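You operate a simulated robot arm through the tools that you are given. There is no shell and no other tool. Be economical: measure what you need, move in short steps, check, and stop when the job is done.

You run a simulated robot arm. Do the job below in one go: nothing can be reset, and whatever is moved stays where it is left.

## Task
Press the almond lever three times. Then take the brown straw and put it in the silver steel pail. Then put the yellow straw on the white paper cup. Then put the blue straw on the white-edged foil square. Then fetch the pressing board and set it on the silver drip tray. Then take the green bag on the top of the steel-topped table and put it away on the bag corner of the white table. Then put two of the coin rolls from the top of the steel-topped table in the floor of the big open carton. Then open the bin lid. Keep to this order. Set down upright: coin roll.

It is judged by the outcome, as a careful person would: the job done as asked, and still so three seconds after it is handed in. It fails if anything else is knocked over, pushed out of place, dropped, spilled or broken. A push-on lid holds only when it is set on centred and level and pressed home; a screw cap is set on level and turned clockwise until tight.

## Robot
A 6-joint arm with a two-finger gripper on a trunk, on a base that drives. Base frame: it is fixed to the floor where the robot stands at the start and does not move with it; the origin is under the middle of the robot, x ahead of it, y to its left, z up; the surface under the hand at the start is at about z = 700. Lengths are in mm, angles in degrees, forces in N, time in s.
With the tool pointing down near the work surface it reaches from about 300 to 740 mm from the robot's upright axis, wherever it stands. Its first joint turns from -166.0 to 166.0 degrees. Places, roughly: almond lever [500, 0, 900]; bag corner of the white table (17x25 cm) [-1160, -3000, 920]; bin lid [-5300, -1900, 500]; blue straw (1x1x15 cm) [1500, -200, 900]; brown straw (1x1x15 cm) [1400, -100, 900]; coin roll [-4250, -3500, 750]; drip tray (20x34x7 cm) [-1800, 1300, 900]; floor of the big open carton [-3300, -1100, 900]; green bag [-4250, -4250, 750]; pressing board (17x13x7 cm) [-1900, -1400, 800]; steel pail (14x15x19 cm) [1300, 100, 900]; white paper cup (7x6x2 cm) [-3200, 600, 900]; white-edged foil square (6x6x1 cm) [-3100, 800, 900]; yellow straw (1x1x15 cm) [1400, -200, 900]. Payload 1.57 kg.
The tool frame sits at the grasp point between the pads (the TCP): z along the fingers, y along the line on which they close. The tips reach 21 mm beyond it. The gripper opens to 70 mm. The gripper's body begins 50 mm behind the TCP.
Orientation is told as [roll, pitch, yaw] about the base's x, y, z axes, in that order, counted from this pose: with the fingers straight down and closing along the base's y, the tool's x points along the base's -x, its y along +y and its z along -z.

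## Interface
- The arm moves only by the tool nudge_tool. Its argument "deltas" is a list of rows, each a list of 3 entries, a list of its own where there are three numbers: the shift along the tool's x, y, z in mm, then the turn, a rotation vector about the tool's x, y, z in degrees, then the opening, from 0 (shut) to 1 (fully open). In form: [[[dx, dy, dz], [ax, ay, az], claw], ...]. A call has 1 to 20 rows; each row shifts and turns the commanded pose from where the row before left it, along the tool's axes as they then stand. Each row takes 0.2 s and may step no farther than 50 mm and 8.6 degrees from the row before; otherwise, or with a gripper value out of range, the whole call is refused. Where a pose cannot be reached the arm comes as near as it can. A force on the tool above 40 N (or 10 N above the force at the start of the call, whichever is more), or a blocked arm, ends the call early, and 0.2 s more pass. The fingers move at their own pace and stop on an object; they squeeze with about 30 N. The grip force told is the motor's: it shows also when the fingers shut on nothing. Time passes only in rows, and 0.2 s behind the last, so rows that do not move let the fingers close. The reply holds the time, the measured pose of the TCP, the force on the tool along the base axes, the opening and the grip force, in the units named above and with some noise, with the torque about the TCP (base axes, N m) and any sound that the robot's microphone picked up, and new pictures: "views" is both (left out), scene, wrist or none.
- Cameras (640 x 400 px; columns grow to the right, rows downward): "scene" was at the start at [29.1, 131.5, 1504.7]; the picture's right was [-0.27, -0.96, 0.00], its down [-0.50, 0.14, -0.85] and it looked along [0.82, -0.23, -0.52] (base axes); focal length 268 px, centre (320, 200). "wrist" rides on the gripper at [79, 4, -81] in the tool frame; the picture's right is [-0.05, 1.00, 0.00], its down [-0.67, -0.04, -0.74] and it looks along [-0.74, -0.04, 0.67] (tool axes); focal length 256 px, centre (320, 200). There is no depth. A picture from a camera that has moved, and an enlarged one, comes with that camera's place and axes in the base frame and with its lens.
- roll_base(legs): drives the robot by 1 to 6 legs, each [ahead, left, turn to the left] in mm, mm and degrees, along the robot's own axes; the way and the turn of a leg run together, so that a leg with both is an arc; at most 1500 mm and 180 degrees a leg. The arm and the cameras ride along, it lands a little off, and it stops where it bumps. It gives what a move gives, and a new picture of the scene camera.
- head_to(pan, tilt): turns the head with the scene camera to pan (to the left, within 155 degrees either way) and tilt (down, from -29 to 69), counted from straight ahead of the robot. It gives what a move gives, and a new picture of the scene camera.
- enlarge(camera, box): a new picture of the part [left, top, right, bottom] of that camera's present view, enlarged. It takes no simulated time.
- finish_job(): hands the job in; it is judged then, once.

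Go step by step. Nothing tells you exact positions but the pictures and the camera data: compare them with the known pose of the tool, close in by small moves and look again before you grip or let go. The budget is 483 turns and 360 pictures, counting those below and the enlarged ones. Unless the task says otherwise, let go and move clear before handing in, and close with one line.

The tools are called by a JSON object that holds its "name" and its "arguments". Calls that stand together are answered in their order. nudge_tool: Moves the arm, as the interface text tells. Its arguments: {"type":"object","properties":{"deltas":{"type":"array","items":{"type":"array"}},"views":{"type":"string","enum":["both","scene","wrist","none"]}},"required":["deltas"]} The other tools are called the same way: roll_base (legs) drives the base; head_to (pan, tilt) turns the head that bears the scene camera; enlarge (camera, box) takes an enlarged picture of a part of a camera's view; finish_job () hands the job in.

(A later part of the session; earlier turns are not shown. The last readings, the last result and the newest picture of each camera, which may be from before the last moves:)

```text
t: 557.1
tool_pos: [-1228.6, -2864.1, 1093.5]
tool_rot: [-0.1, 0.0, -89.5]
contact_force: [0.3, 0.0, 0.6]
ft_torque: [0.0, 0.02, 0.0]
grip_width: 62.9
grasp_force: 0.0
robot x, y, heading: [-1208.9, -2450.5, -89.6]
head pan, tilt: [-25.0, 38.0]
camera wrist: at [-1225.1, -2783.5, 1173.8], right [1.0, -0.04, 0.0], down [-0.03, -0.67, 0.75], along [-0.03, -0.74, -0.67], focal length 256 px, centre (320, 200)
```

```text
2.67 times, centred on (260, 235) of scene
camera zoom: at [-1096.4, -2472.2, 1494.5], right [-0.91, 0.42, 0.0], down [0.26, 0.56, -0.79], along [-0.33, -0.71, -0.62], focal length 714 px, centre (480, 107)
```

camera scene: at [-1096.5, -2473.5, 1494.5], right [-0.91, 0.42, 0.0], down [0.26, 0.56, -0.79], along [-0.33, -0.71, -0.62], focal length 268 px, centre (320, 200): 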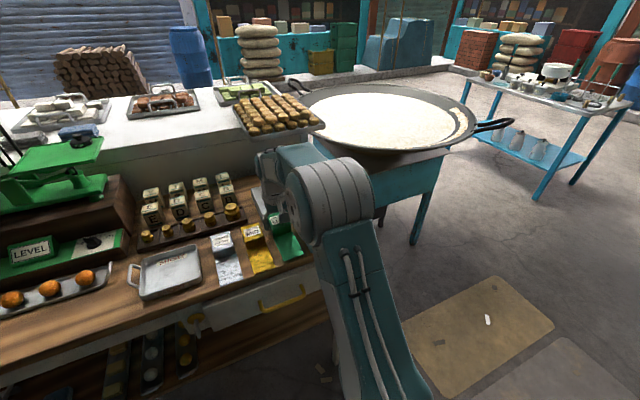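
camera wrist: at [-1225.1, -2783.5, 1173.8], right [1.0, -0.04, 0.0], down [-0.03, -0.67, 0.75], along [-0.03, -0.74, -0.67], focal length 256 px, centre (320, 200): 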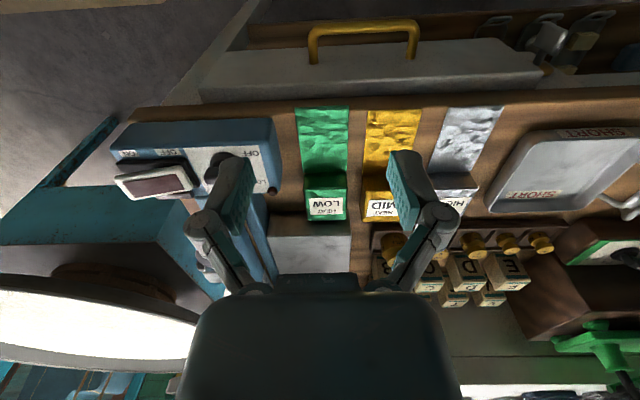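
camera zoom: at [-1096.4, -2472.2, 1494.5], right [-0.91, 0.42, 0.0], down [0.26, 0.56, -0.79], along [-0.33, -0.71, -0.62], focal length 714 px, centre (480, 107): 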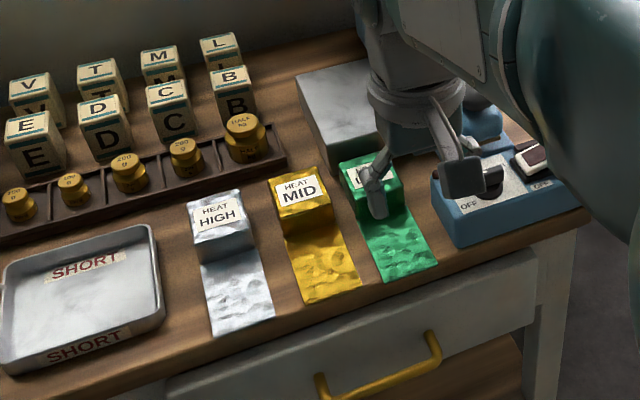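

The green bag sits neatly beside the gold one. Next are the coin rolls, so I'll drive back west to the steel-topped table's +y side.

{"name": "roll_base", "arguments": {"legs": [[0, 0, -90.4], [1450, 50, 0], [1450, 60, 0]]}}

```text
t: 574.8
tool_pos: [-4498.0, -2622.7, 1093.5]
tool_rot: [-0.1, 0.0, -178.8]
contact_force: [-0.6, 0.4, 0.1]
ft_torque: [0.02, 0.0, -0.02]
grip_width: 62.8
grasp_force: 0.1
robot x, y, heading: [-4084.3, -2629.1, -178.8]
head pan, tilt: [-25.0, 38.0]
camera scene: at [-4104.0, -2747.6, 1494.5], right [0.41, 0.91, 0.0], down [0.56, -0.25, -0.79], along [-0.72, 0.32, -0.62], focal length 268 px, centre (320, 200)
```

scene: 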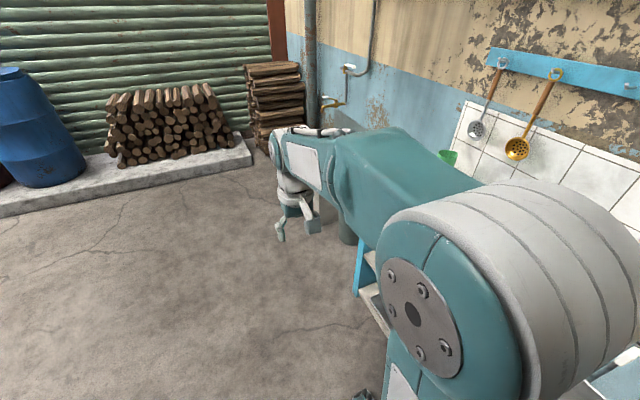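

{"name": "roll_base", "arguments": {"legs": [[0, 0, 88.8], [250, -90, 0]]}}

{"name": "head_to", "arguments": {"pan": 0, "tilt": 38}}

{"name": "enlarge", "arguments": {"camera": "wrist", "box": [0, 0, 640, 400]}}

```text
t: 580.5
tool_pos: [-4203.6, -3289.8, 1093.6]
tool_rot: [-0.1, 0.1, -91.1]
contact_force: [0.2, -0.2, -0.2]
ft_torque: [0.01, 0.03, -0.03]
grip_width: 62.8
grasp_force: 0.1
robot x, y, heading: [-4182.2, -2884.0, -91.3]
head pan, tilt: [-25.0, 38.0]
camera scene: at [-4060.8, -2901.5, 1494.2], right [-0.9, 0.44, 0.0], down [0.27, 0.55, -0.79], along [-0.35, -0.71, -0.62], focal length 268 px, centre (320, 200)
```

scene: 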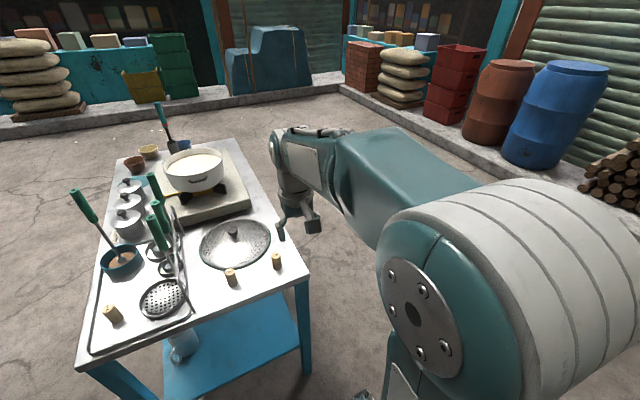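

```text
t: 581.3
tool_pos: [-4204.6, -3289.5, 1092.7]
tool_rot: [0.0, 0.1, -91.0]
contact_force: [-0.3, -0.3, 0.6]
ft_torque: [0.01, -0.02, -0.01]
grip_width: 62.8
grasp_force: 0.1
robot x, y, heading: [-4182.0, -2879.4, -91.2]
head pan, tilt: [0.0, 38.0]
camera scene: at [-4027.3, -2910.4, 1494.4], right [-1.0, 0.02, 0.0], down [0.01, 0.62, -0.79], along [-0.02, -0.79, -0.62], focal length 268 px, centre (320, 200)
```

scene: 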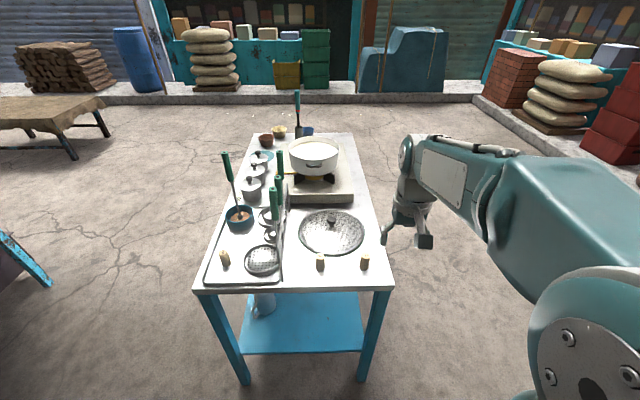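

```text
1.00 times, centred on (320, 200) of wrist (not enlarged: the box is as wide or as high as the picture)
camera zoom: at [-4200.6, -3209.7, 1174.1], right [1.0, -0.07, 0.0], down [-0.05, -0.67, 0.75], along [-0.05, -0.74, -0.67], focal length 256 px, centre (320, 200)
```

zoom: 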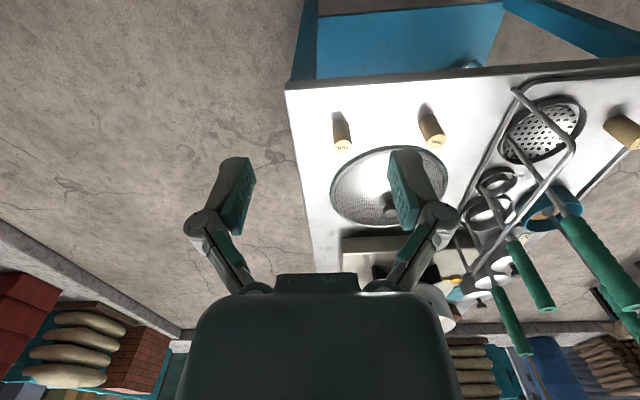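

{"name": "enlarge", "arguments": {"camera": "wrist", "box": [310, 80, 470, 180]}}

{"name": "enlarge", "arguments": {"camera": "scene", "box": [280, 220, 400, 295]}}

```text
4.00 times, centred on (390, 130) of wrist
camera zoom: at [-4200.6, -3209.7, 1174.1], right [1.0, -0.07, 0.0], down [-0.05, -0.67, 0.75], along [-0.05, -0.74, -0.67], focal length 1024 px, centre (40, 480)
```

zoom: 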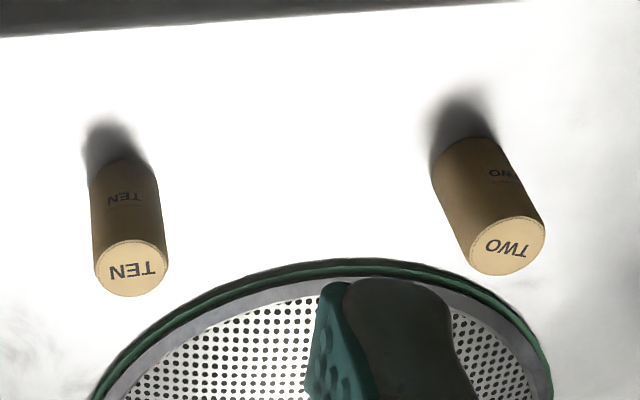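

```text
5.33 times, centred on (340, 258) of scene
camera zoom: at [-4027.3, -2910.4, 1494.4], right [-1.0, 0.02, 0.0], down [0.01, 0.62, -0.79], along [-0.02, -0.79, -0.62], focal length 1427 px, centre (213, -107)
```

zoom: 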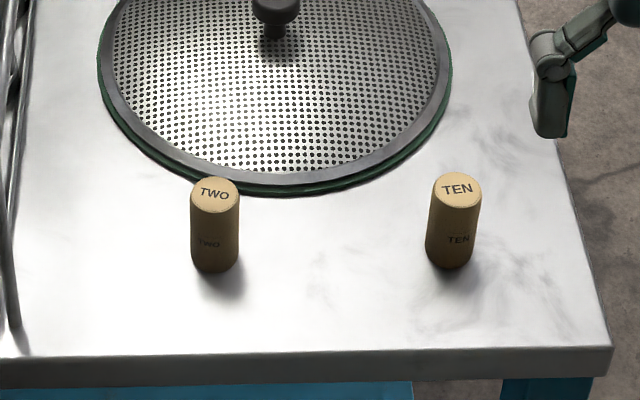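

The TEN roll's top is at (-4181, -3446, 855) and TWO's is at (-4042, -3445, 855); each is about 26 mm wide and 57 mm tall. I'll hover over TEN first.

{"name": "nudge_tool", "arguments": {"deltas": [[[-26, 4.4, 32], [0, 0, 0], 0.7], [[-26, 4.4, 32], [0, 0, 0], 0.7], [[-26, 4.4, 32], [0, 0, 0], 0.7], [[-26, 4.4, 32], [0, 0, 0], 0.7], [[-26, 4.4, 32], [0, 0, 0], 0.7], [[-26, 4.4, 30], [0, 0, 0], 0.7], [[0, 0, 0], [0, 0, 0], 0.7]]}}

{"name": "enlarge", "arguments": {"camera": "wrist", "box": [220, 40, 420, 165]}}

{"name": "enlarge", "arguments": {"camera": "scene", "box": [310, 200, 430, 275]}}

```text
t: 582.9
tool_pos: [-4183.7, -3445.7, 900.5]
tool_rot: [0.0, -0.2, -91.0]
contact_force: [0.7, 0.5, -0.8]
ft_torque: [-0.02, 0.02, 0.0]
grip_width: 49.0
grasp_force: 0.2
robot x, y, heading: [-4182.7, -2881.6, -91.3]
head pan, tilt: [0.0, 38.0]
camera scene: at [-4027.2, -2911.4, 1494.4], right [-1.0, 0.02, 0.0], down [0.01, 0.62, -0.79], along [-0.02, -0.79, -0.62], focal length 268 px, centre (320, 200)
camera wrist: at [-4179.3, -3364.7, 981.7], right [1.0, -0.07, 0.0], down [-0.05, -0.66, 0.75], along [-0.05, -0.74, -0.67], focal length 256 px, centre (320, 200)
```

scene: 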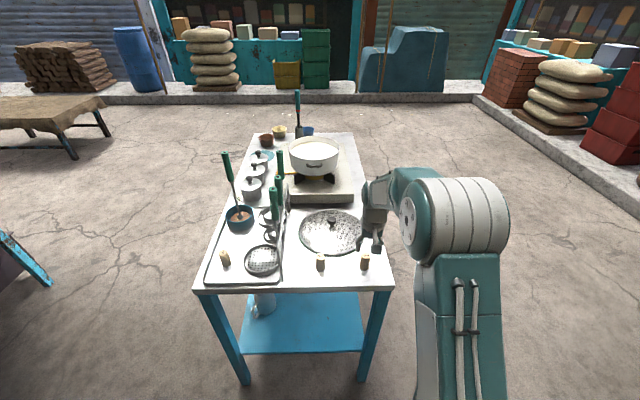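
wrist: 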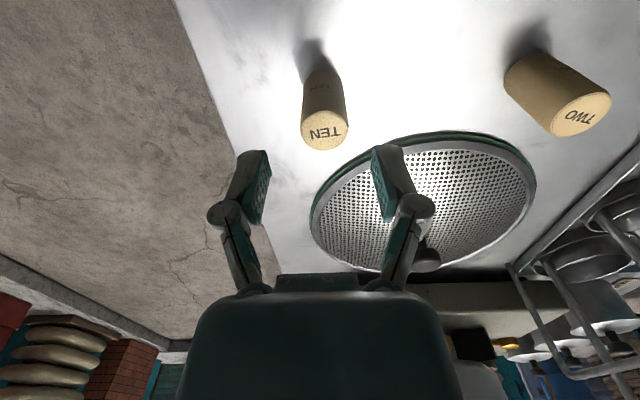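

```text
3.20 times, centred on (320, 102) of wrist
camera zoom: at [-4179.3, -3364.7, 981.7], right [1.0, -0.07, 0.0], down [-0.05, -0.66, 0.75], along [-0.05, -0.74, -0.67], focal length 819 px, centre (320, 512)
```

zoom: 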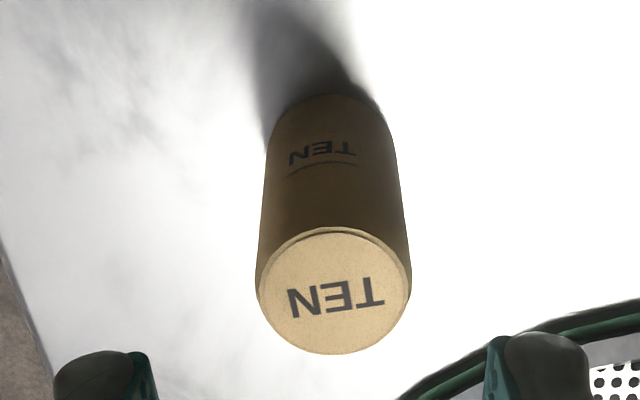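

```text
5.33 times, centred on (370, 238) of scene
camera zoom: at [-4027.2, -2911.4, 1494.4], right [-1.0, 0.02, 0.0], down [0.01, 0.62, -0.79], along [-0.02, -0.79, -0.62], focal length 1427 px, centre (53, 0)
```

zoom: 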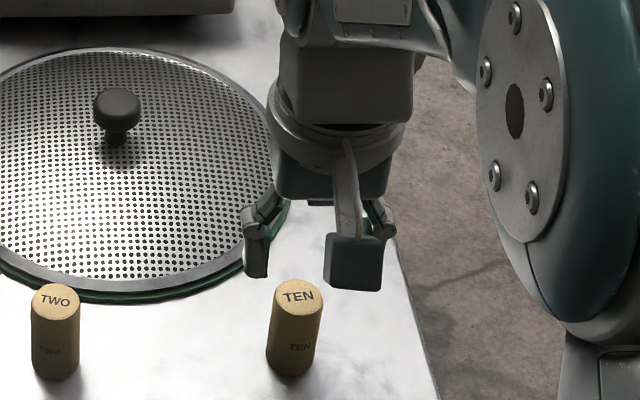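

{"name": "nudge_tool", "arguments": {"deltas": [[[0, 1.5, 25], [0, 0, 0], 0.7], [[0, 0, 20], [0, 0, 0], 0.7], [[0, 0, 15], [0, 0, 0], 0.7], [[0, 0, 7], [0, 0, 0], 0.7], [[0, 0, 0], [0, 0, 0], 0.7]], "views": "wrist"}}

```text
t: 584.1
tool_pos: [-4182.1, -3443.8, 835.9]
tool_rot: [0.0, 0.0, -91.0]
contact_force: [0.8, 0.2, 0.3]
ft_torque: [0.0, -0.02, 0.01]
grip_width: 49.1
grasp_force: 0.0
robot x, y, heading: [-4178.8, -2879.6, -91.4]
head pan, tilt: [0.0, 38.0]
camera wrist: at [-4175.9, -3364.8, 915.9], right [1.0, -0.07, 0.0], down [-0.05, -0.67, 0.74], along [-0.05, -0.74, -0.67], focal length 256 px, centre (320, 200)
```

wrist: 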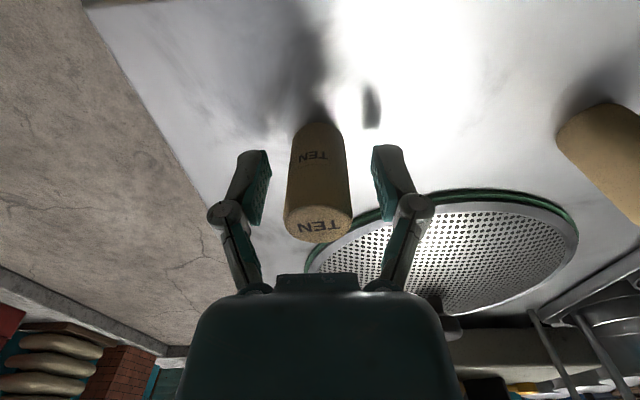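

The TEN roll is between the pads, so I'll grip it and lift.

{"name": "nudge_tool", "arguments": {"deltas": [[[0, 0, 0], [0, 0, 0], 0.4], [[0, 0, 0], [0, 0, 0], 0.1], [[0, 0, 0], [0, 0, 0], 0], [[0, 0, -10], [0, 0, 0], 0], [[0, 0, -20], [0, 0, 0], 0], [[0, 0, -40], [0, 0, 0], 0], [[0, 0, -40], [0, 0, 0], 0], [[10, 0, -40], [0, 0, 0], 0], [[40, 0, -30], [0, 0, 0], 0], [[40, 0, -30], [0, 0, 0], 0], [[40, 0, -30], [0, 0, 0], 0]]}}

```text
t: 586.5
tool_pos: [-4177.1, -3311.0, 1075.2]
tool_rot: [0.1, 0.0, -91.0]
contact_force: [1.0, -0.6, -1.9]
ft_torque: [0.01, 0.02, 0.02]
grip_width: 28.1
grasp_force: 29.9
robot x, y, heading: [-4180.6, -2881.2, -91.1]
head pan, tilt: [0.0, 38.0]
camera scene: at [-4027.4, -2910.4, 1494.4], right [-1.0, 0.02, 0.0], down [0.01, 0.62, -0.79], along [-0.02, -0.79, -0.62], focal length 268 px, centre (320, 200)
camera wrist: at [-4171.1, -3230.8, 1156.1], right [1.0, -0.07, 0.0], down [-0.05, -0.67, 0.74], along [-0.05, -0.74, -0.67], focal length 256 px, centre (320, 200)
```

scene: 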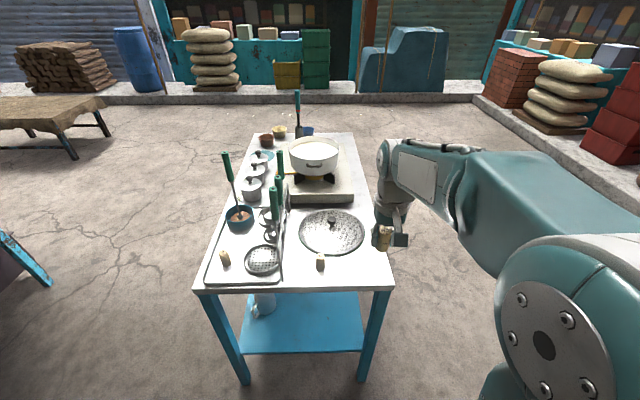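
wrist: 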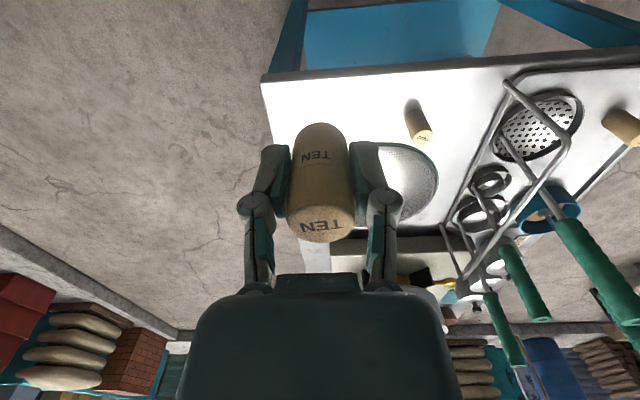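

I have the TEN roll. I'll take the same route back to the room, keeping clear of the wash table.

{"name": "roll_base", "arguments": {"legs": [[-250, 0, 0], [0, 0, -88.8], [-1350, -40, 0], [-1350, -60, 0], [-1350, 0, 0]]}}

```text
t: 611.3
tool_pos: [-552.4, -2534.8, 1075.9]
tool_rot: [0.0, 0.1, -179.2]
contact_force: [0.0, 0.2, -1.7]
ft_torque: [0.0, -0.04, 0.02]
grip_width: 28.4
grasp_force: 30.2
robot x, y, heading: [-119.7, -2513.2, -179.2]
head pan, tilt: [0.0, 38.0]
camera scene: at [-145.9, -2668.5, 1494.4], right [-0.01, 1.0, 0.0], down [0.62, 0.01, -0.79], along [-0.79, -0.01, -0.62], focal length 268 px, centre (320, 200)
```

scene: 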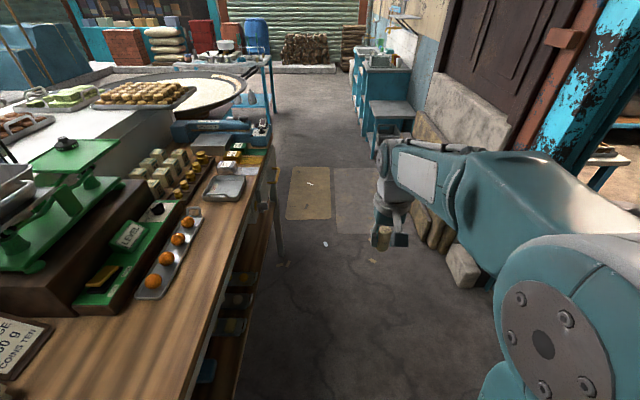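

{"name": "roll_base", "arguments": {"legs": [[0, 0, -0.8], [0, -1100, 0], [0, -1100, 0], [1200, 0, 0], [1100, 0, 0]]}}

{"name": "head_to", "arguments": {"pan": 35, "tilt": 30}}

```text
t: 633.4
tool_pos: [-2882.7, -240.2, 1075.8]
tool_rot: [0.0, 0.0, 176.2]
contact_force: [-0.3, -0.2, -2.2]
ft_torque: [0.04, 0.0, 0.0]
grip_width: 28.4
grasp_force: 30.2
robot x, y, heading: [-2448.0, -256.4, 175.9]
head pan, tilt: [0.0, 38.0]
camera scene: at [-2488.9, -406.3, 1494.4], right [0.07, 1.0, 0.0], down [0.61, -0.04, -0.79], along [-0.79, 0.06, -0.62], focal length 268 px, centre (320, 200)
```

scene: 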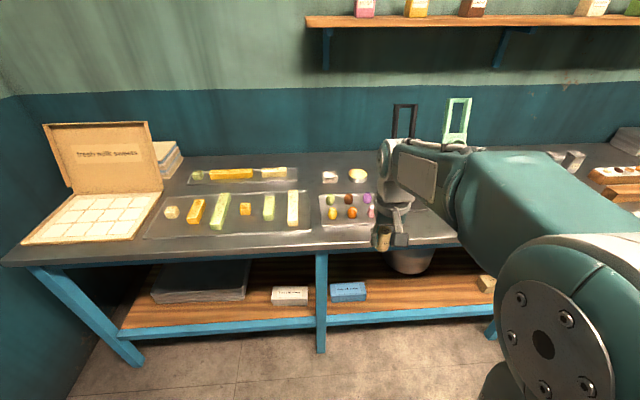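

```text
t: 634.4
tool_pos: [-2882.9, -239.9, 1075.6]
tool_rot: [0.0, 0.0, 176.2]
contact_force: [-0.1, -0.2, -2.2]
ft_torque: [-0.02, 0.01, 0.01]
grip_width: 27.9
grasp_force: 30.1
robot x, y, heading: [-2449.7, -258.1, 175.9]
head pan, tilt: [35.0, 30.0]
camera scene: at [-2480.4, -458.8, 1506.7], right [-0.51, 0.86, 0.0], down [0.43, 0.26, -0.87], along [-0.74, -0.44, -0.5], focal length 268 px, centre (320, 200)
```

scene: 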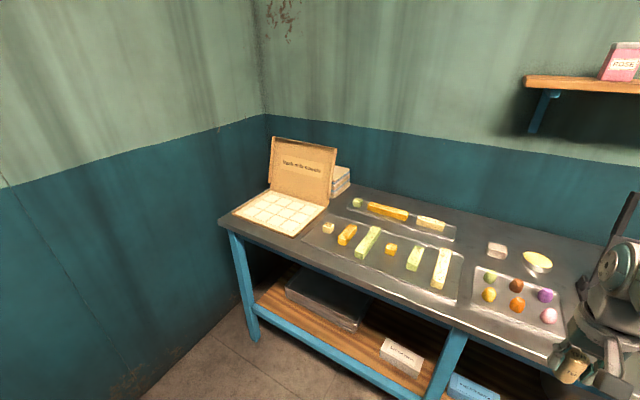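

The carton is the open "fresh milk sweets" box with a grid floor, near (-3245, -1143). I'll move in front of it.

{"name": "roll_base", "arguments": {"legs": [[0, 0, 4.1], [0, 720, 0], [130, 0, 0]]}}

{"name": "head_to", "arguments": {"pan": 5, "tilt": 40}}

{"name": "enlarge", "arguments": {"camera": "wrist", "box": [0, 0, 640, 400]}}

```text
t: 639.7
tool_pos: [-3023.2, -966.3, 1074.6]
tool_rot: [0.1, 0.1, 178.4]
contact_force: [0.7, 0.1, -0.7]
ft_torque: [-0.01, 0.0, 0.0]
grip_width: 28.1
grasp_force: 30.1
robot x, y, heading: [-2591.3, -963.2, 178.2]
head pan, tilt: [35.0, 30.0]
camera scene: at [-2612.7, -1169.3, 1506.8], right [-0.55, 0.84, 0.0], down [0.42, 0.27, -0.87], along [-0.72, -0.47, -0.5], focal length 268 px, centre (320, 200)
```

scene: 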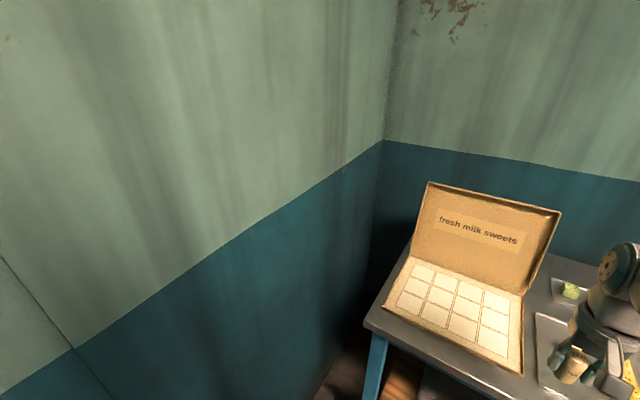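

```text
t: 640.6
tool_pos: [-3024.1, -966.9, 1076.1]
tool_rot: [0.0, 0.0, 178.3]
contact_force: [-0.6, 0.5, -1.1]
ft_torque: [0.01, 0.0, -0.02]
grip_width: 28.1
grasp_force: 29.7
robot x, y, heading: [-2594.6, -967.3, 178.1]
head pan, tilt: [5.0, 40.0]
camera scene: at [-2621.9, -1124.9, 1491.5], right [-0.06, 1.0, 0.0], down [0.64, 0.04, -0.77], along [-0.76, -0.04, -0.64], focal length 268 px, centre (320, 200)
```

scene: 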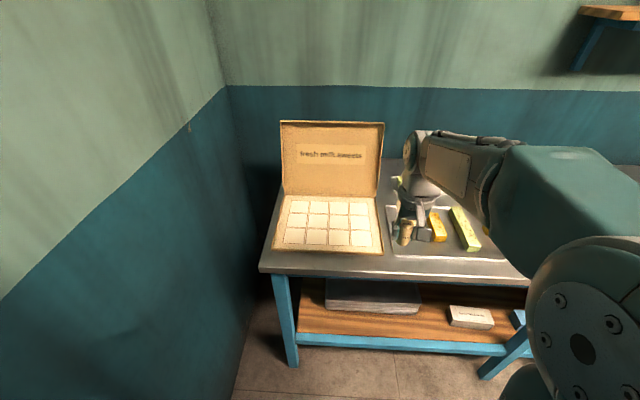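

```text
1.00 times, centred on (320, 200) of wrist (not enlarged: the box is as wide or as high as the picture)
camera zoom: at [-2944.7, -972.7, 1156.0], right [-0.08, -1.0, 0.0], down [-0.66, 0.05, 0.75], along [-0.74, 0.06, -0.67], focal length 256 px, centre (320, 200)
```

zoom: 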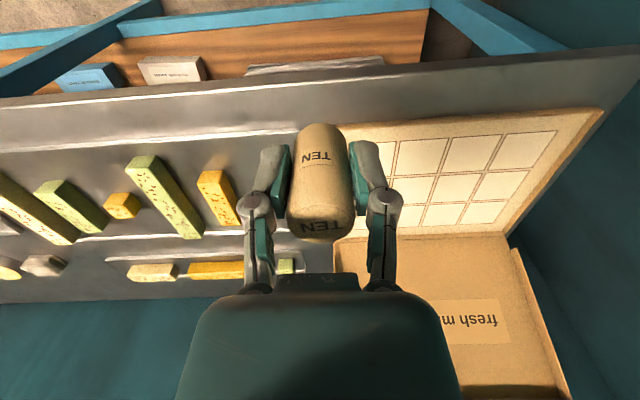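

{"name": "enlarge", "arguments": {"camera": "scene", "box": [250, 170, 410, 270]}}

{"name": "enlarge", "arguments": {"camera": "wrist", "box": [360, 90, 620, 250]}}

```text
4.00 times, centred on (330, 220) of scene
camera zoom: at [-2621.9, -1124.9, 1491.5], right [-0.06, 1.0, 0.0], down [0.64, 0.04, -0.77], along [-0.76, -0.04, -0.64], focal length 1070 px, centre (280, 120)
```

zoom: 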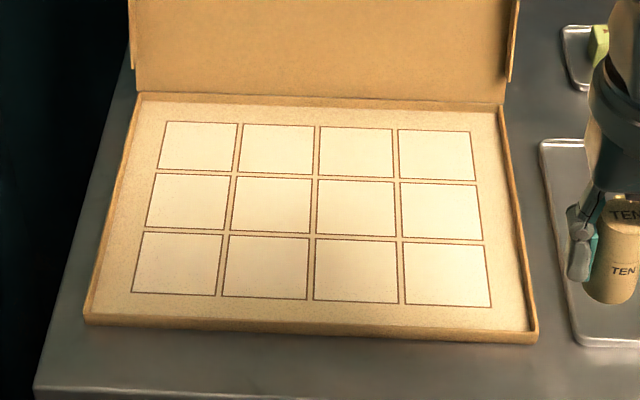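

```text
2.46 times, centred on (490, 170) of wrist
camera zoom: at [-2944.7, -972.7, 1156.0], right [-0.08, -1.0, 0.0], down [-0.66, 0.05, 0.75], along [-0.74, 0.06, -0.67], focal length 630 px, centre (-98, 274)
```

zoom: 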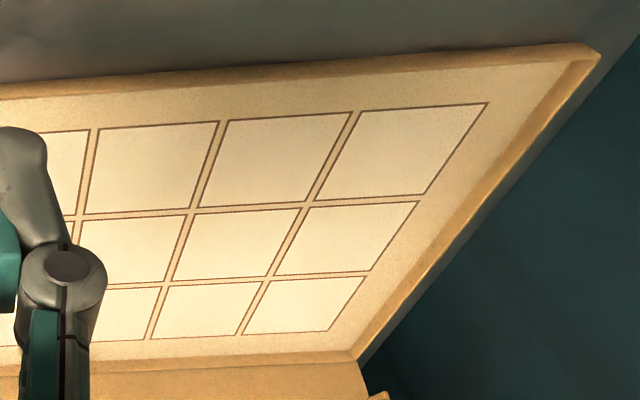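

The carton is a shallow tray with a flat printed floor. I'll place TEN near (-3232, -1160) on that floor, moving the base slightly closer first.

{"name": "roll_base", "arguments": {"legs": [[60, 0, 1.8]]}}

{"name": "nudge_tool", "arguments": {"deltas": [[[-21.1, 27.7, 0], [0, 0, 0], 0], [[-21.1, 27.7, 10], [0, 0, 0], 0], [[-21.1, 27.7, 16], [0, 0, 0], 0], [[-21.1, 27.7, 20], [0, 0, 0], 0], [[-21.1, 27.7, 20], [0, 0, 0], 0], [[-21.1, 27.7, 20], [0, 0, 0], 0], [[-21.1, 27.7, 20], [0, 0, 0], 0], [[0, 0, 0], [0, 0, 0], 0]]}}

{"name": "enlarge", "arguments": {"camera": "scene", "box": [250, 160, 410, 270]}}

```text
t: 641.6
tool_pos: [-3084.3, -980.3, 1075.2]
tool_rot: [0.0, 0.0, -179.5]
contact_force: [0.3, -0.4, -0.3]
ft_torque: [-0.02, -0.06, 0.01]
grip_width: 28.5
grasp_force: 30.1
robot x, y, heading: [-2651.7, -963.0, -180.1]
head pan, tilt: [5.0, 40.0]
camera scene: at [-2677.0, -1125.2, 1491.4], right [-0.09, 1.0, 0.0], down [0.64, 0.06, -0.77], along [-0.76, -0.07, -0.64], focal length 268 px, centre (320, 200)
```

scene: 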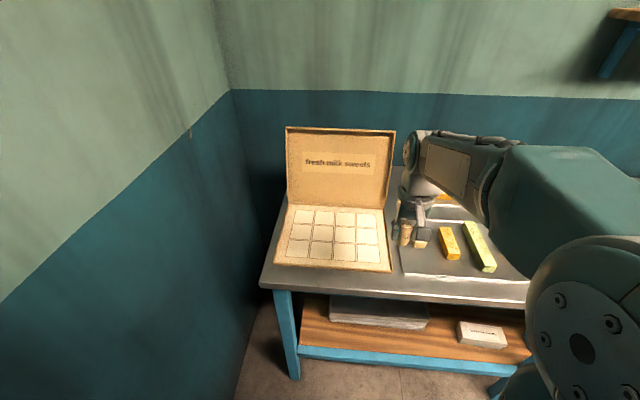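

```text
t: 643.4
tool_pos: [-3230.0, -1175.7, 969.4]
tool_rot: [0.1, 0.0, -179.7]
contact_force: [0.1, 0.6, -0.7]
ft_torque: [-0.01, -0.01, -0.01]
grip_width: 28.1
grasp_force: 30.2
robot x, y, heading: [-2655.7, -965.7, -180.1]
head pan, tilt: [5.0, 40.0]
camera scene: at [-2678.0, -1126.3, 1491.3], right [-0.09, 1.0, 0.0], down [0.64, 0.06, -0.76], along [-0.76, -0.07, -0.64], focal length 268 px, centre (320, 200)
camera wrist: at [-3151.0, -1179.1, 1050.6], right [-0.05, -1.0, 0.0], down [-0.67, 0.03, 0.75], along [-0.74, 0.04, -0.67], focal length 256 px, centre (320, 200)
```

scene: 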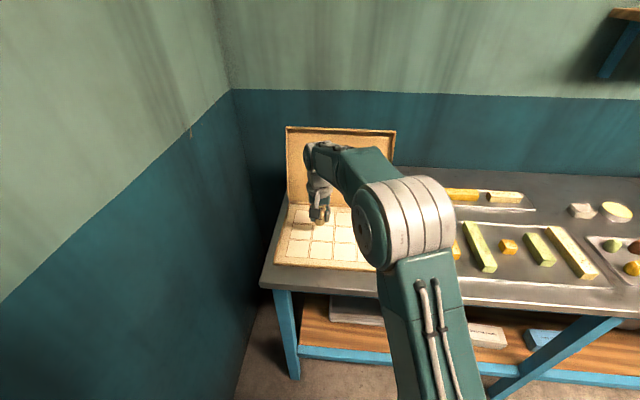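
wrist: 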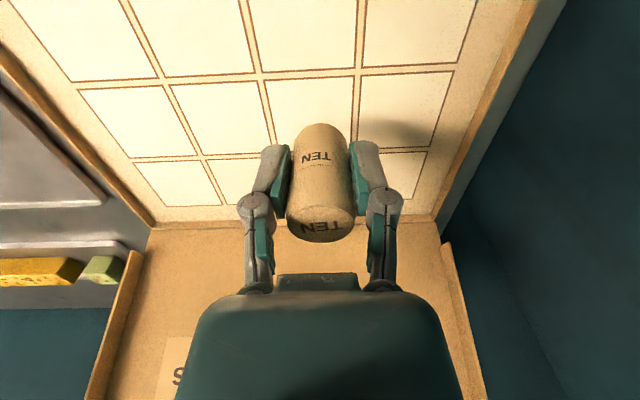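

```text
3.64 times, centred on (330, 215) of scene
camera zoom: at [-2678.0, -1126.3, 1491.3], right [-0.09, 1.0, 0.0], down [0.64, 0.06, -0.76], along [-0.76, -0.07, -0.64], focal length 973 px, centre (284, 146)
```

zoom: 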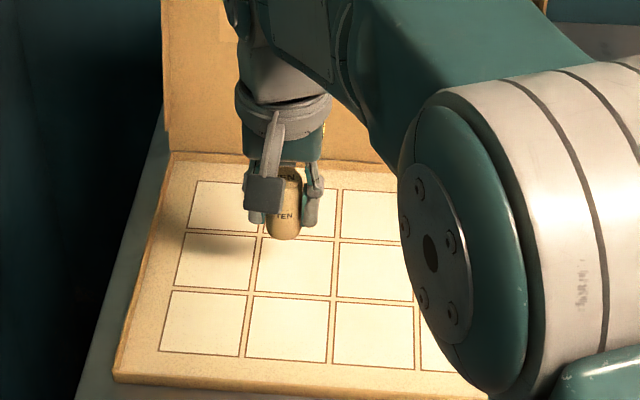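

The roll hangs over the middle of the floor's left half. I'll lower it until it touches.

{"name": "nudge_tool", "arguments": {"deltas": [[[0, 0, 25], [0, 0, 0], 0], [[0, 0, 20], [0, 0, 0], 0], [[0, 0, 8], [0, 0, 0], 0], [[0, 0, 0], [0, 0, 0], 0]], "views": "none"}}

{"name": "nudge_tool", "arguments": {"deltas": [[[0, 0, 4], [0, 0, 0], 0], [[0, 0, 0], [0, 0, 0], 0]], "views": "none"}}

{"name": "nudge_tool", "arguments": {"deltas": [[[0, 0, 3], [0, 0, 0], 0], [[0, 0, 0], [0, 0, 0], 0]], "views": "none"}}

{"name": "nudge_tool", "arguments": {"deltas": [[[0, 0, 3], [0, 0, 0], 0], [[0, 0, 0], [0, 0, 0], 0]], "views": "wrist"}}

```text
t: 644.4
tool_pos: [-3229.3, -1177.5, 918.2]
tool_rot: [0.0, 0.0, -179.6]
contact_force: [0.3, 0.8, -1.2]
ft_torque: [0.0, -0.05, 0.0]
grip_width: 28.3
grasp_force: 30.2
robot x, y, heading: [-2648.6, -960.3, -180.0]
head pan, tilt: [5.0, 40.0]
```

```text
t: 645.0
tool_pos: [-3230.4, -1176.2, 913.3]
tool_rot: [0.0, 0.1, -179.6]
contact_force: [0.5, 0.2, -1.9]
ft_torque: [0.02, 0.02, -0.01]
grip_width: 28.3
grasp_force: 29.8
robot x, y, heading: [-2652.9, -960.3, -179.8]
head pan, tilt: [5.0, 40.0]
```

```text
t: 645.6
tool_pos: [-3229.4, -1176.5, 910.2]
tool_rot: [0.0, 0.0, -179.6]
contact_force: [0.4, -0.1, -1.9]
ft_torque: [0.01, 0.0, 0.0]
grip_width: 28.0
grasp_force: 30.1
robot x, y, heading: [-2652.5, -964.5, -179.8]
head pan, tilt: [5.0, 40.0]
```

```text
t: 646.2
tool_pos: [-3230.1, -1175.8, 907.1]
tool_rot: [-0.1, -0.1, -179.7]
contact_force: [-0.3, -0.3, -1.2]
ft_torque: [0.0, -0.03, 0.04]
grip_width: 28.2
grasp_force: 29.7
robot x, y, heading: [-2654.1, -962.4, -179.9]
head pan, tilt: [5.0, 40.0]
camera wrist: at [-3151.7, -1179.9, 987.3], right [-0.05, -1.0, 0.0], down [-0.67, 0.03, 0.74], along [-0.74, 0.04, -0.67], focal length 256 px, centre (320, 200)
```

wrist: 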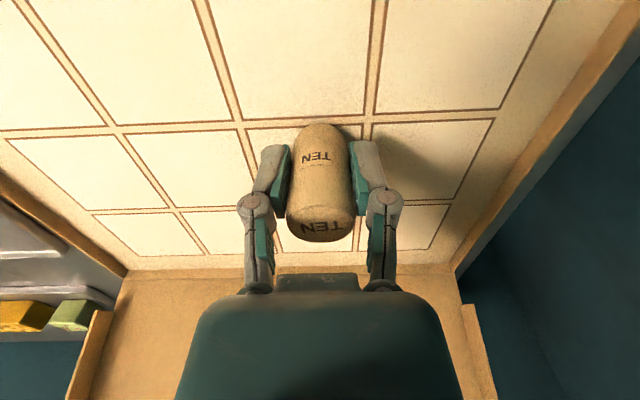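

{"name": "nudge_tool", "arguments": {"deltas": [[[0, 0, 3], [0, 0, 0], 0], [[0, 0, 0], [0, 0, 0], 0]], "views": "none"}}

{"name": "nudge_tool", "arguments": {"deltas": [[[0, 0, 3], [0, 0, 0], 0], [[0, 0, 0], [0, 0, 0], 0]], "views": "none"}}

{"name": "nudge_tool", "arguments": {"deltas": [[[0, 0, 2], [0, 0, 0], 0], [[0, 0, 0], [0, 0, 0], 0]], "views": "none"}}

```text
t: 646.8
tool_pos: [-3231.3, -1176.7, 902.4]
tool_rot: [0.0, 0.0, -179.6]
contact_force: [-0.4, 0.0, -1.4]
ft_torque: [0.0, -0.01, 0.03]
grip_width: 28.3
grasp_force: 30.2
robot x, y, heading: [-2651.7, -960.7, -179.7]
head pan, tilt: [5.0, 40.0]
```

```text
t: 647.4
tool_pos: [-3230.0, -1176.9, 901.9]
tool_rot: [0.1, 0.1, -179.6]
contact_force: [0.3, -0.7, -1.4]
ft_torque: [0.05, -0.03, -0.02]
grip_width: 28.3
grasp_force: 29.8
robot x, y, heading: [-2654.3, -962.4, -180.1]
head pan, tilt: [5.0, 40.0]
```

```text
t: 648.0
tool_pos: [-3231.3, -1174.8, 899.3]
tool_rot: [-0.1, -0.1, -179.7]
contact_force: [3.8, -2.2, 8.8]
ft_torque: [-0.03, -0.05, 0.01]
grip_width: 28.3
grasp_force: 29.9
robot x, y, heading: [-2651.3, -960.9, -180.1]
head pan, tilt: [5.0, 40.0]
```

Contact at TCP z = 899. I'll open gently, stay level, then lift straight up.

{"name": "nudge_tool", "arguments": {"deltas": [[[0, 0, 0], [0, 0, 0], 0.45], [[0, 0, 0], [0, 0, 0], 0.6], [[0, 0, 0], [0, 0, 0], 0.7], [[0, 0, -15], [0, 0, 0], 0.7], [[0, 0, -25], [0, 0, 0], 0.7], [[0, 0, -40], [0, 0, 0], 0.7], [[0, 0, -40], [0, 0, 0], 0.7], [[20, -25, -30], [0, 0, 0], 0.7], [[30, -35, 0], [0, 0, 0], 0.7], [[30, -35, 0], [0, 0, 0], 0.7], [[30, -35, 0], [0, 0, 0], 0.7]], "views": "wrist"}}

{"name": "enlarge", "arguments": {"camera": "scene", "box": [250, 160, 410, 270]}}

```text
t: 650.4
tool_pos: [-3119.1, -1042.6, 1044.5]
tool_rot: [0.1, 0.0, -179.6]
contact_force: [-0.2, 0.1, -1.1]
ft_torque: [0.03, -0.01, -0.01]
grip_width: 49.0
grasp_force: 0.1
robot x, y, heading: [-2653.8, -961.9, -179.6]
head pan, tilt: [5.0, 40.0]
camera wrist: at [-3040.4, -1046.0, 1125.3], right [-0.05, -1.0, 0.0], down [-0.67, 0.03, 0.75], along [-0.74, 0.03, -0.67], focal length 256 px, centre (320, 200)
```

wrist: 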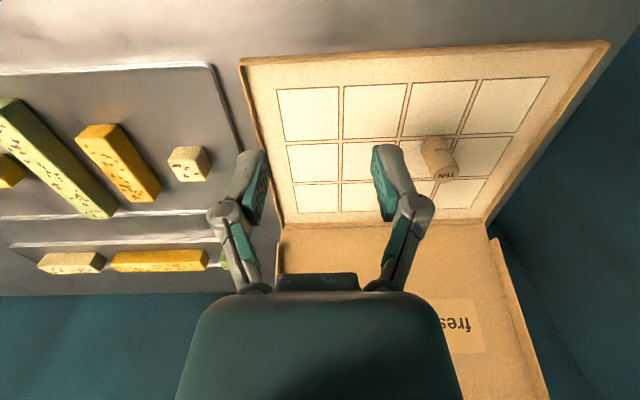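

```text
3.64 times, centred on (330, 215) of scene
camera zoom: at [-2677.0, -1124.3, 1491.5], right [-0.09, 1.0, 0.0], down [0.64, 0.06, -0.77], along [-0.76, -0.07, -0.64], focal length 973 px, centre (284, 146)
```

zoom: 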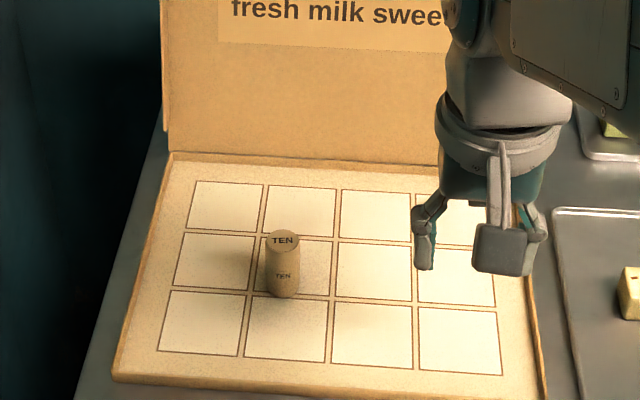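

TEN stands upright on the carton floor. I'll go back for the TWO roll.

{"name": "roll_base", "arguments": {"legs": [[-150, 0, 0], [0, -720, 0], [-1150, 0, 0], [-1200, 0, 0], [0, 1100, 0], [0, 1150, 0]]}}

```text
t: 677.1
tool_pos: [-745.5, -2644.0, 1045.2]
tool_rot: [0.1, 0.0, 177.8]
contact_force: [0.4, -0.4, -0.1]
ft_torque: [0.0, -0.01, 0.04]
grip_width: 49.2
grasp_force: 0.0
robot x, y, heading: [-277.4, -2582.8, 177.3]
head pan, tilt: [5.0, 40.0]
camera scene: at [-306.7, -2744.9, 1491.6], right [-0.04, 1.0, 0.0], down [0.64, 0.03, -0.77], along [-0.76, -0.03, -0.64], focal length 268 px, centre (320, 200)
```

scene: 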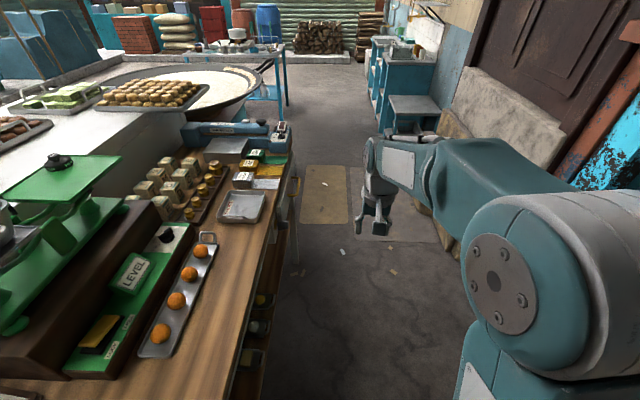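

{"name": "roll_base", "arguments": {"legs": [[0, -60, 2.7], [1250, 0, 0], [1250, 20, 0], [1270, 40, 0]]}}

```text
t: 695.7
tool_pos: [-4474.3, -2659.4, 1044.8]
tool_rot: [0.0, -0.1, -179.1]
contact_force: [0.8, 0.3, -1.0]
ft_torque: [0.03, 0.01, -0.01]
grip_width: 49.2
grasp_force: 0.0
robot x, y, heading: [-4006.8, -2578.2, -179.4]
head pan, tilt: [5.0, 40.0]
camera scene: at [-4031.1, -2737.3, 1491.4], right [-0.1, 1.0, 0.0], down [0.64, 0.06, -0.77], along [-0.76, -0.08, -0.64], focal length 268 px, centre (320, 200)
```

scene: 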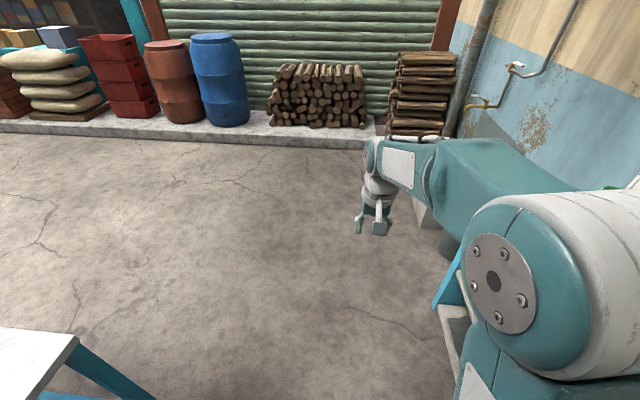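

{"name": "roll_base", "arguments": {"legs": [[0, 60, 0], [0, 0, 89.4], [240, -40, 0]]}}

{"name": "head_to", "arguments": {"pan": -10, "tilt": 40}}

{"name": "enlarge", "arguments": {"camera": "wrist", "box": [220, 60, 480, 222]}}

```text
t: 701.9
tool_pos: [-3962.8, -3344.0, 1044.8]
tool_rot: [-0.1, 0.0, -89.3]
contact_force: [-0.3, 0.3, -0.1]
ft_torque: [0.03, 0.03, 0.01]
grip_width: 49.3
grasp_force: 0.1
robot x, y, heading: [-4043.9, -2876.5, -89.4]
head pan, tilt: [5.0, 40.0]
camera scene: at [-3881.7, -2902.4, 1491.3], right [-1.0, -0.09, 0.0], down [-0.06, 0.64, -0.77], along [0.07, -0.76, -0.64], focal length 268 px, centre (320, 200)
```

scene: 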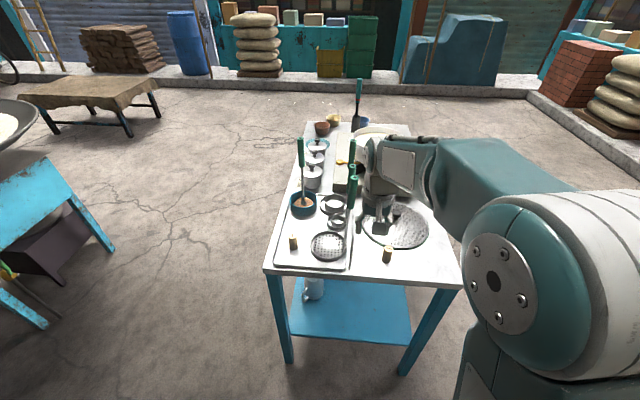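

```text
t: 702.6
tool_pos: [-3963.1, -3343.8, 1045.3]
tool_rot: [0.0, 0.0, -89.3]
contact_force: [-0.3, -0.7, -0.3]
ft_torque: [0.0, -0.01, 0.03]
grip_width: 49.1
grasp_force: 0.1
robot x, y, heading: [-4045.5, -2880.1, -89.5]
head pan, tilt: [-10.0, 40.0]
camera scene: at [-3904.7, -2901.6, 1491.4], right [-0.99, 0.17, 0.0], down [0.11, 0.63, -0.77], along [-0.13, -0.75, -0.64], focal length 268 px, centre (320, 200)
```

scene: 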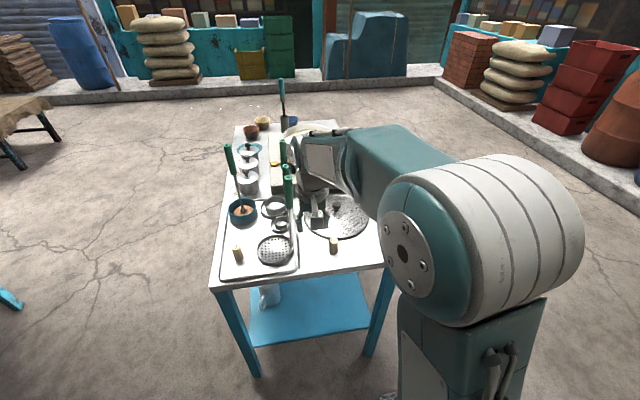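

```text
2.46 times, centred on (350, 141) of wrist
camera zoom: at [-3960.7, -3264.9, 1125.3], right [1.0, -0.04, 0.0], down [-0.03, -0.67, 0.74], along [-0.03, -0.74, -0.67], focal length 630 px, centre (246, 345)
```

zoom: 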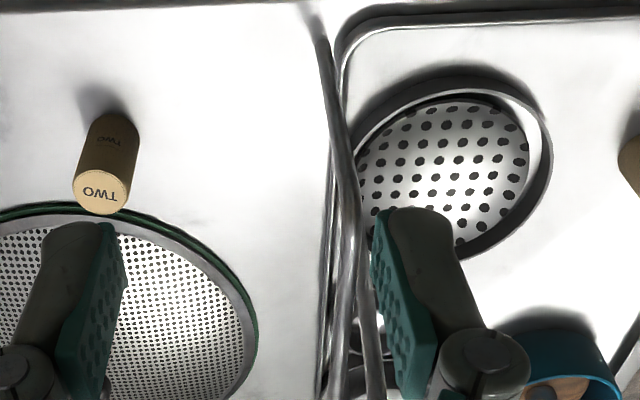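

{"name": "nudge_tool", "arguments": {"deltas": [[[-10, -40, 0], [0, 0, 0], 0.7], [[-40, -29, 0], [0, 0, 0], 0.7], [[-40, -10, 10], [0, 0, 0], 0.7], [[-10.6, 0, 35], [0, 0, 0], 0.7], [[0, 0, 40], [0, 0, 0], 0.7], [[0, 0, 40], [0, 0, 0], 0.7], [[0, 0, 18], [0, 0, 0], 0.7], [[0, 0, 0], [0, 0, 0], 0.7]], "views": "wrist"}}

{"name": "enlarge", "arguments": {"camera": "wrist", "box": [220, 40, 420, 165]}}

```text
t: 704.5
tool_pos: [-4041.4, -3446.2, 903.0]
tool_rot: [0.0, 0.0, -89.3]
contact_force: [0.1, -0.4, -0.5]
ft_torque: [-0.01, -0.01, -0.03]
grip_width: 49.3
grasp_force: 0.0
robot x, y, heading: [-4044.6, -2878.0, -89.6]
head pan, tilt: [-10.0, 40.0]
camera wrist: at [-4038.7, -3366.3, 982.3], right [1.0, -0.04, 0.0], down [-0.03, -0.67, 0.75], along [-0.03, -0.74, -0.67], focal length 256 px, centre (320, 200)
```

wrist: 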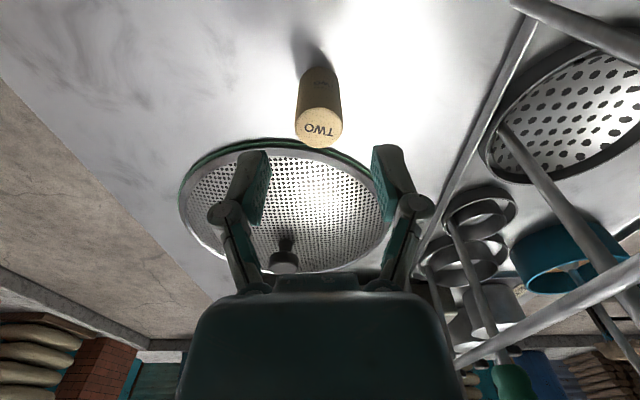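

```text
3.20 times, centred on (320, 102) of wrist
camera zoom: at [-4038.7, -3366.3, 982.3], right [1.0, -0.04, 0.0], down [-0.03, -0.67, 0.75], along [-0.03, -0.74, -0.67], focal length 819 px, centre (320, 512)
```

zoom: 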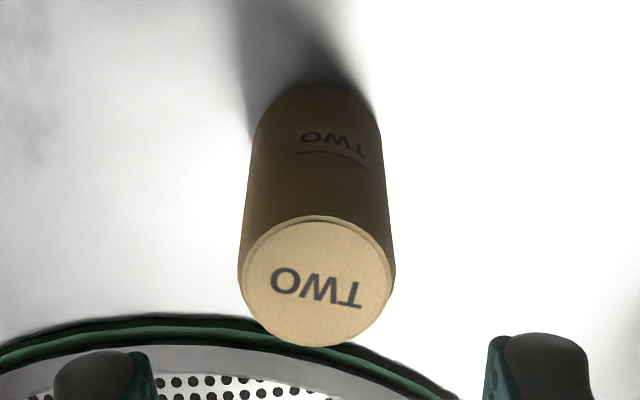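

{"name": "nudge_tool", "arguments": {"deltas": [[[0, -1, 25], [0, 0, 0], 0.7], [[0, 0, 20], [0, 0, 0], 0.7], [[0, 0, 15], [0, 0, 0], 0.7], [[0, 0, 8], [0, 0, 0], 0.7], [[0, 0, 0], [0, 0, 0], 0.7], [[0, 0, 0], [0, 0, 0], 0.4], [[0, 0, 0], [0, 0, 0], 0.1], [[0, 0, 0], [0, 0, 0], 0]], "views": "wrist"}}

```text
t: 706.2
tool_pos: [-4043.3, -3446.1, 833.7]
tool_rot: [-0.1, 0.0, -89.4]
contact_force: [0.6, 1.1, -1.3]
ft_torque: [0.04, -0.01, 0.0]
grip_width: 28.1
grasp_force: 30.2
robot x, y, heading: [-4053.8, -2876.0, -89.5]
head pan, tilt: [-10.0, 40.0]
camera wrist: at [-4040.7, -3366.0, 914.3], right [1.0, -0.04, 0.0], down [-0.03, -0.67, 0.74], along [-0.03, -0.74, -0.67], focal length 256 px, centre (320, 200)
```

wrist: 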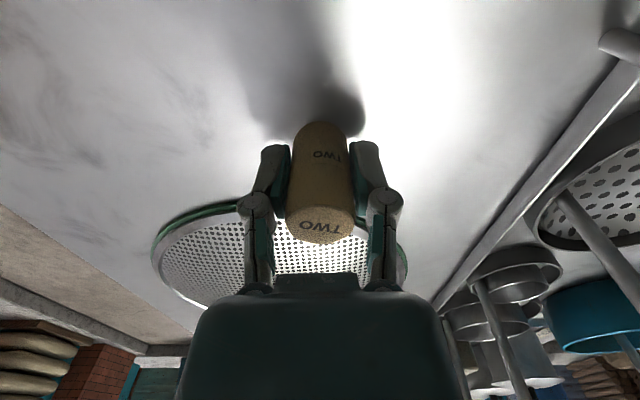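

{"name": "nudge_tool", "arguments": {"deltas": [[[0, 0, -10], [0, 0, 0], 0], [[0, 0, -20], [0, 0, 0], 0], [[0, 0, -40], [0, 0, 0], 0], [[0, 0, -40], [0, 0, 0], 0], [[10, 0, -40], [0, 0, 0], 0], [[40, 0, -30], [0, 0, 0], 0], [[40, 0, -30], [0, 0, 0], 0], [[40, 0, -30], [0, 0, 0], 0], [[0, 0, 0], [0, 0, 0], 0]], "views": "wrist"}}

{"name": "roll_base", "arguments": {"legs": [[-250, 0, 0], [0, 0, -90.5], [-1300, -30, 0], [-1300, -40, 0], [-1300, 0, 0]]}}

```text
t: 708.2
tool_pos: [-4046.6, -3314.5, 1073.4]
tool_rot: [0.0, 0.0, -89.4]
contact_force: [0.1, -0.4, -1.8]
ft_torque: [0.0, -0.01, -0.01]
grip_width: 28.3
grasp_force: 30.2
robot x, y, heading: [-4045.2, -2879.3, -89.6]
head pan, tilt: [-10.0, 40.0]
camera wrist: at [-4044.3, -3235.3, 1154.0], right [1.0, -0.04, 0.0], down [-0.03, -0.67, 0.74], along [-0.03, -0.74, -0.67], focal length 256 px, centre (320, 200)
```

wrist: 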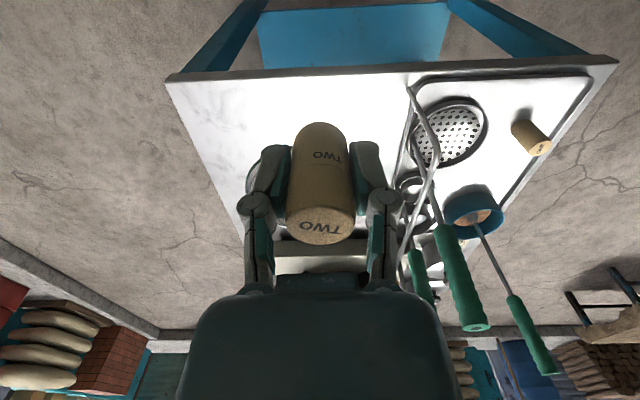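

```text
t: 732.3
tool_pos: [-588.0, -2465.8, 1073.0]
tool_rot: [0.0, 0.0, -177.1]
contact_force: [-0.3, 0.9, -1.0]
ft_torque: [0.0, -0.01, 0.01]
grip_width: 28.0
grasp_force: 30.2
robot x, y, heading: [-151.9, -2449.4, -177.5]
head pan, tilt: [-10.0, 40.0]
camera scene: at [-168.2, -2588.8, 1491.5], right [0.13, 0.99, 0.0], down [0.64, -0.08, -0.77], along [-0.76, 0.1, -0.64], focal length 268 px, centre (320, 200)
```

scene: 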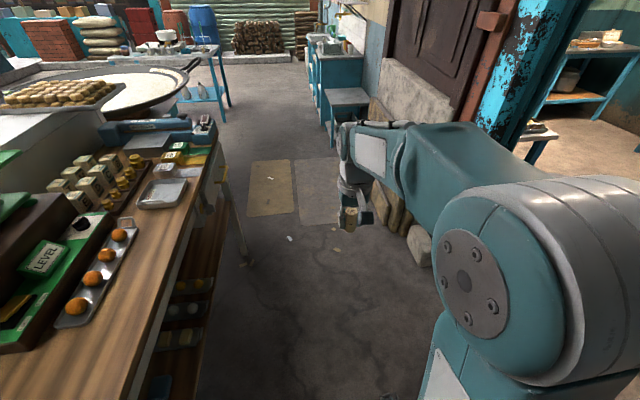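

{"name": "roll_base", "arguments": {"legs": [[0, 0, -2.5], [0, -1100, 0], [0, -1080, 0], [1200, 0, 0], [1150, 0, 0]]}}

```text
t: 754.9
tool_pos: [-3012.2, -289.4, 1073.7]
tool_rot: [0.0, 0.0, -179.5]
contact_force: [0.9, 0.0, -1.7]
ft_torque: [-0.01, 0.01, 0.03]
grip_width: 28.1
grasp_force: 29.9
robot x, y, heading: [-2575.1, -293.1, -180.0]
head pan, tilt: [-10.0, 40.0]
camera scene: at [-2598.4, -431.9, 1491.5], right [0.17, 0.99, 0.0], down [0.63, -0.11, -0.77], along [-0.75, 0.13, -0.64], focal length 268 px, centre (320, 200)
```

scene: 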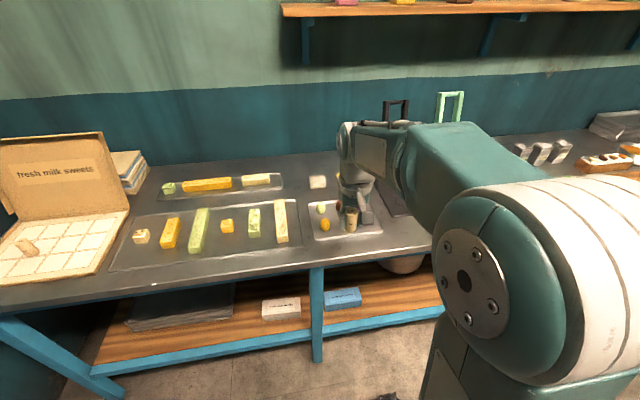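

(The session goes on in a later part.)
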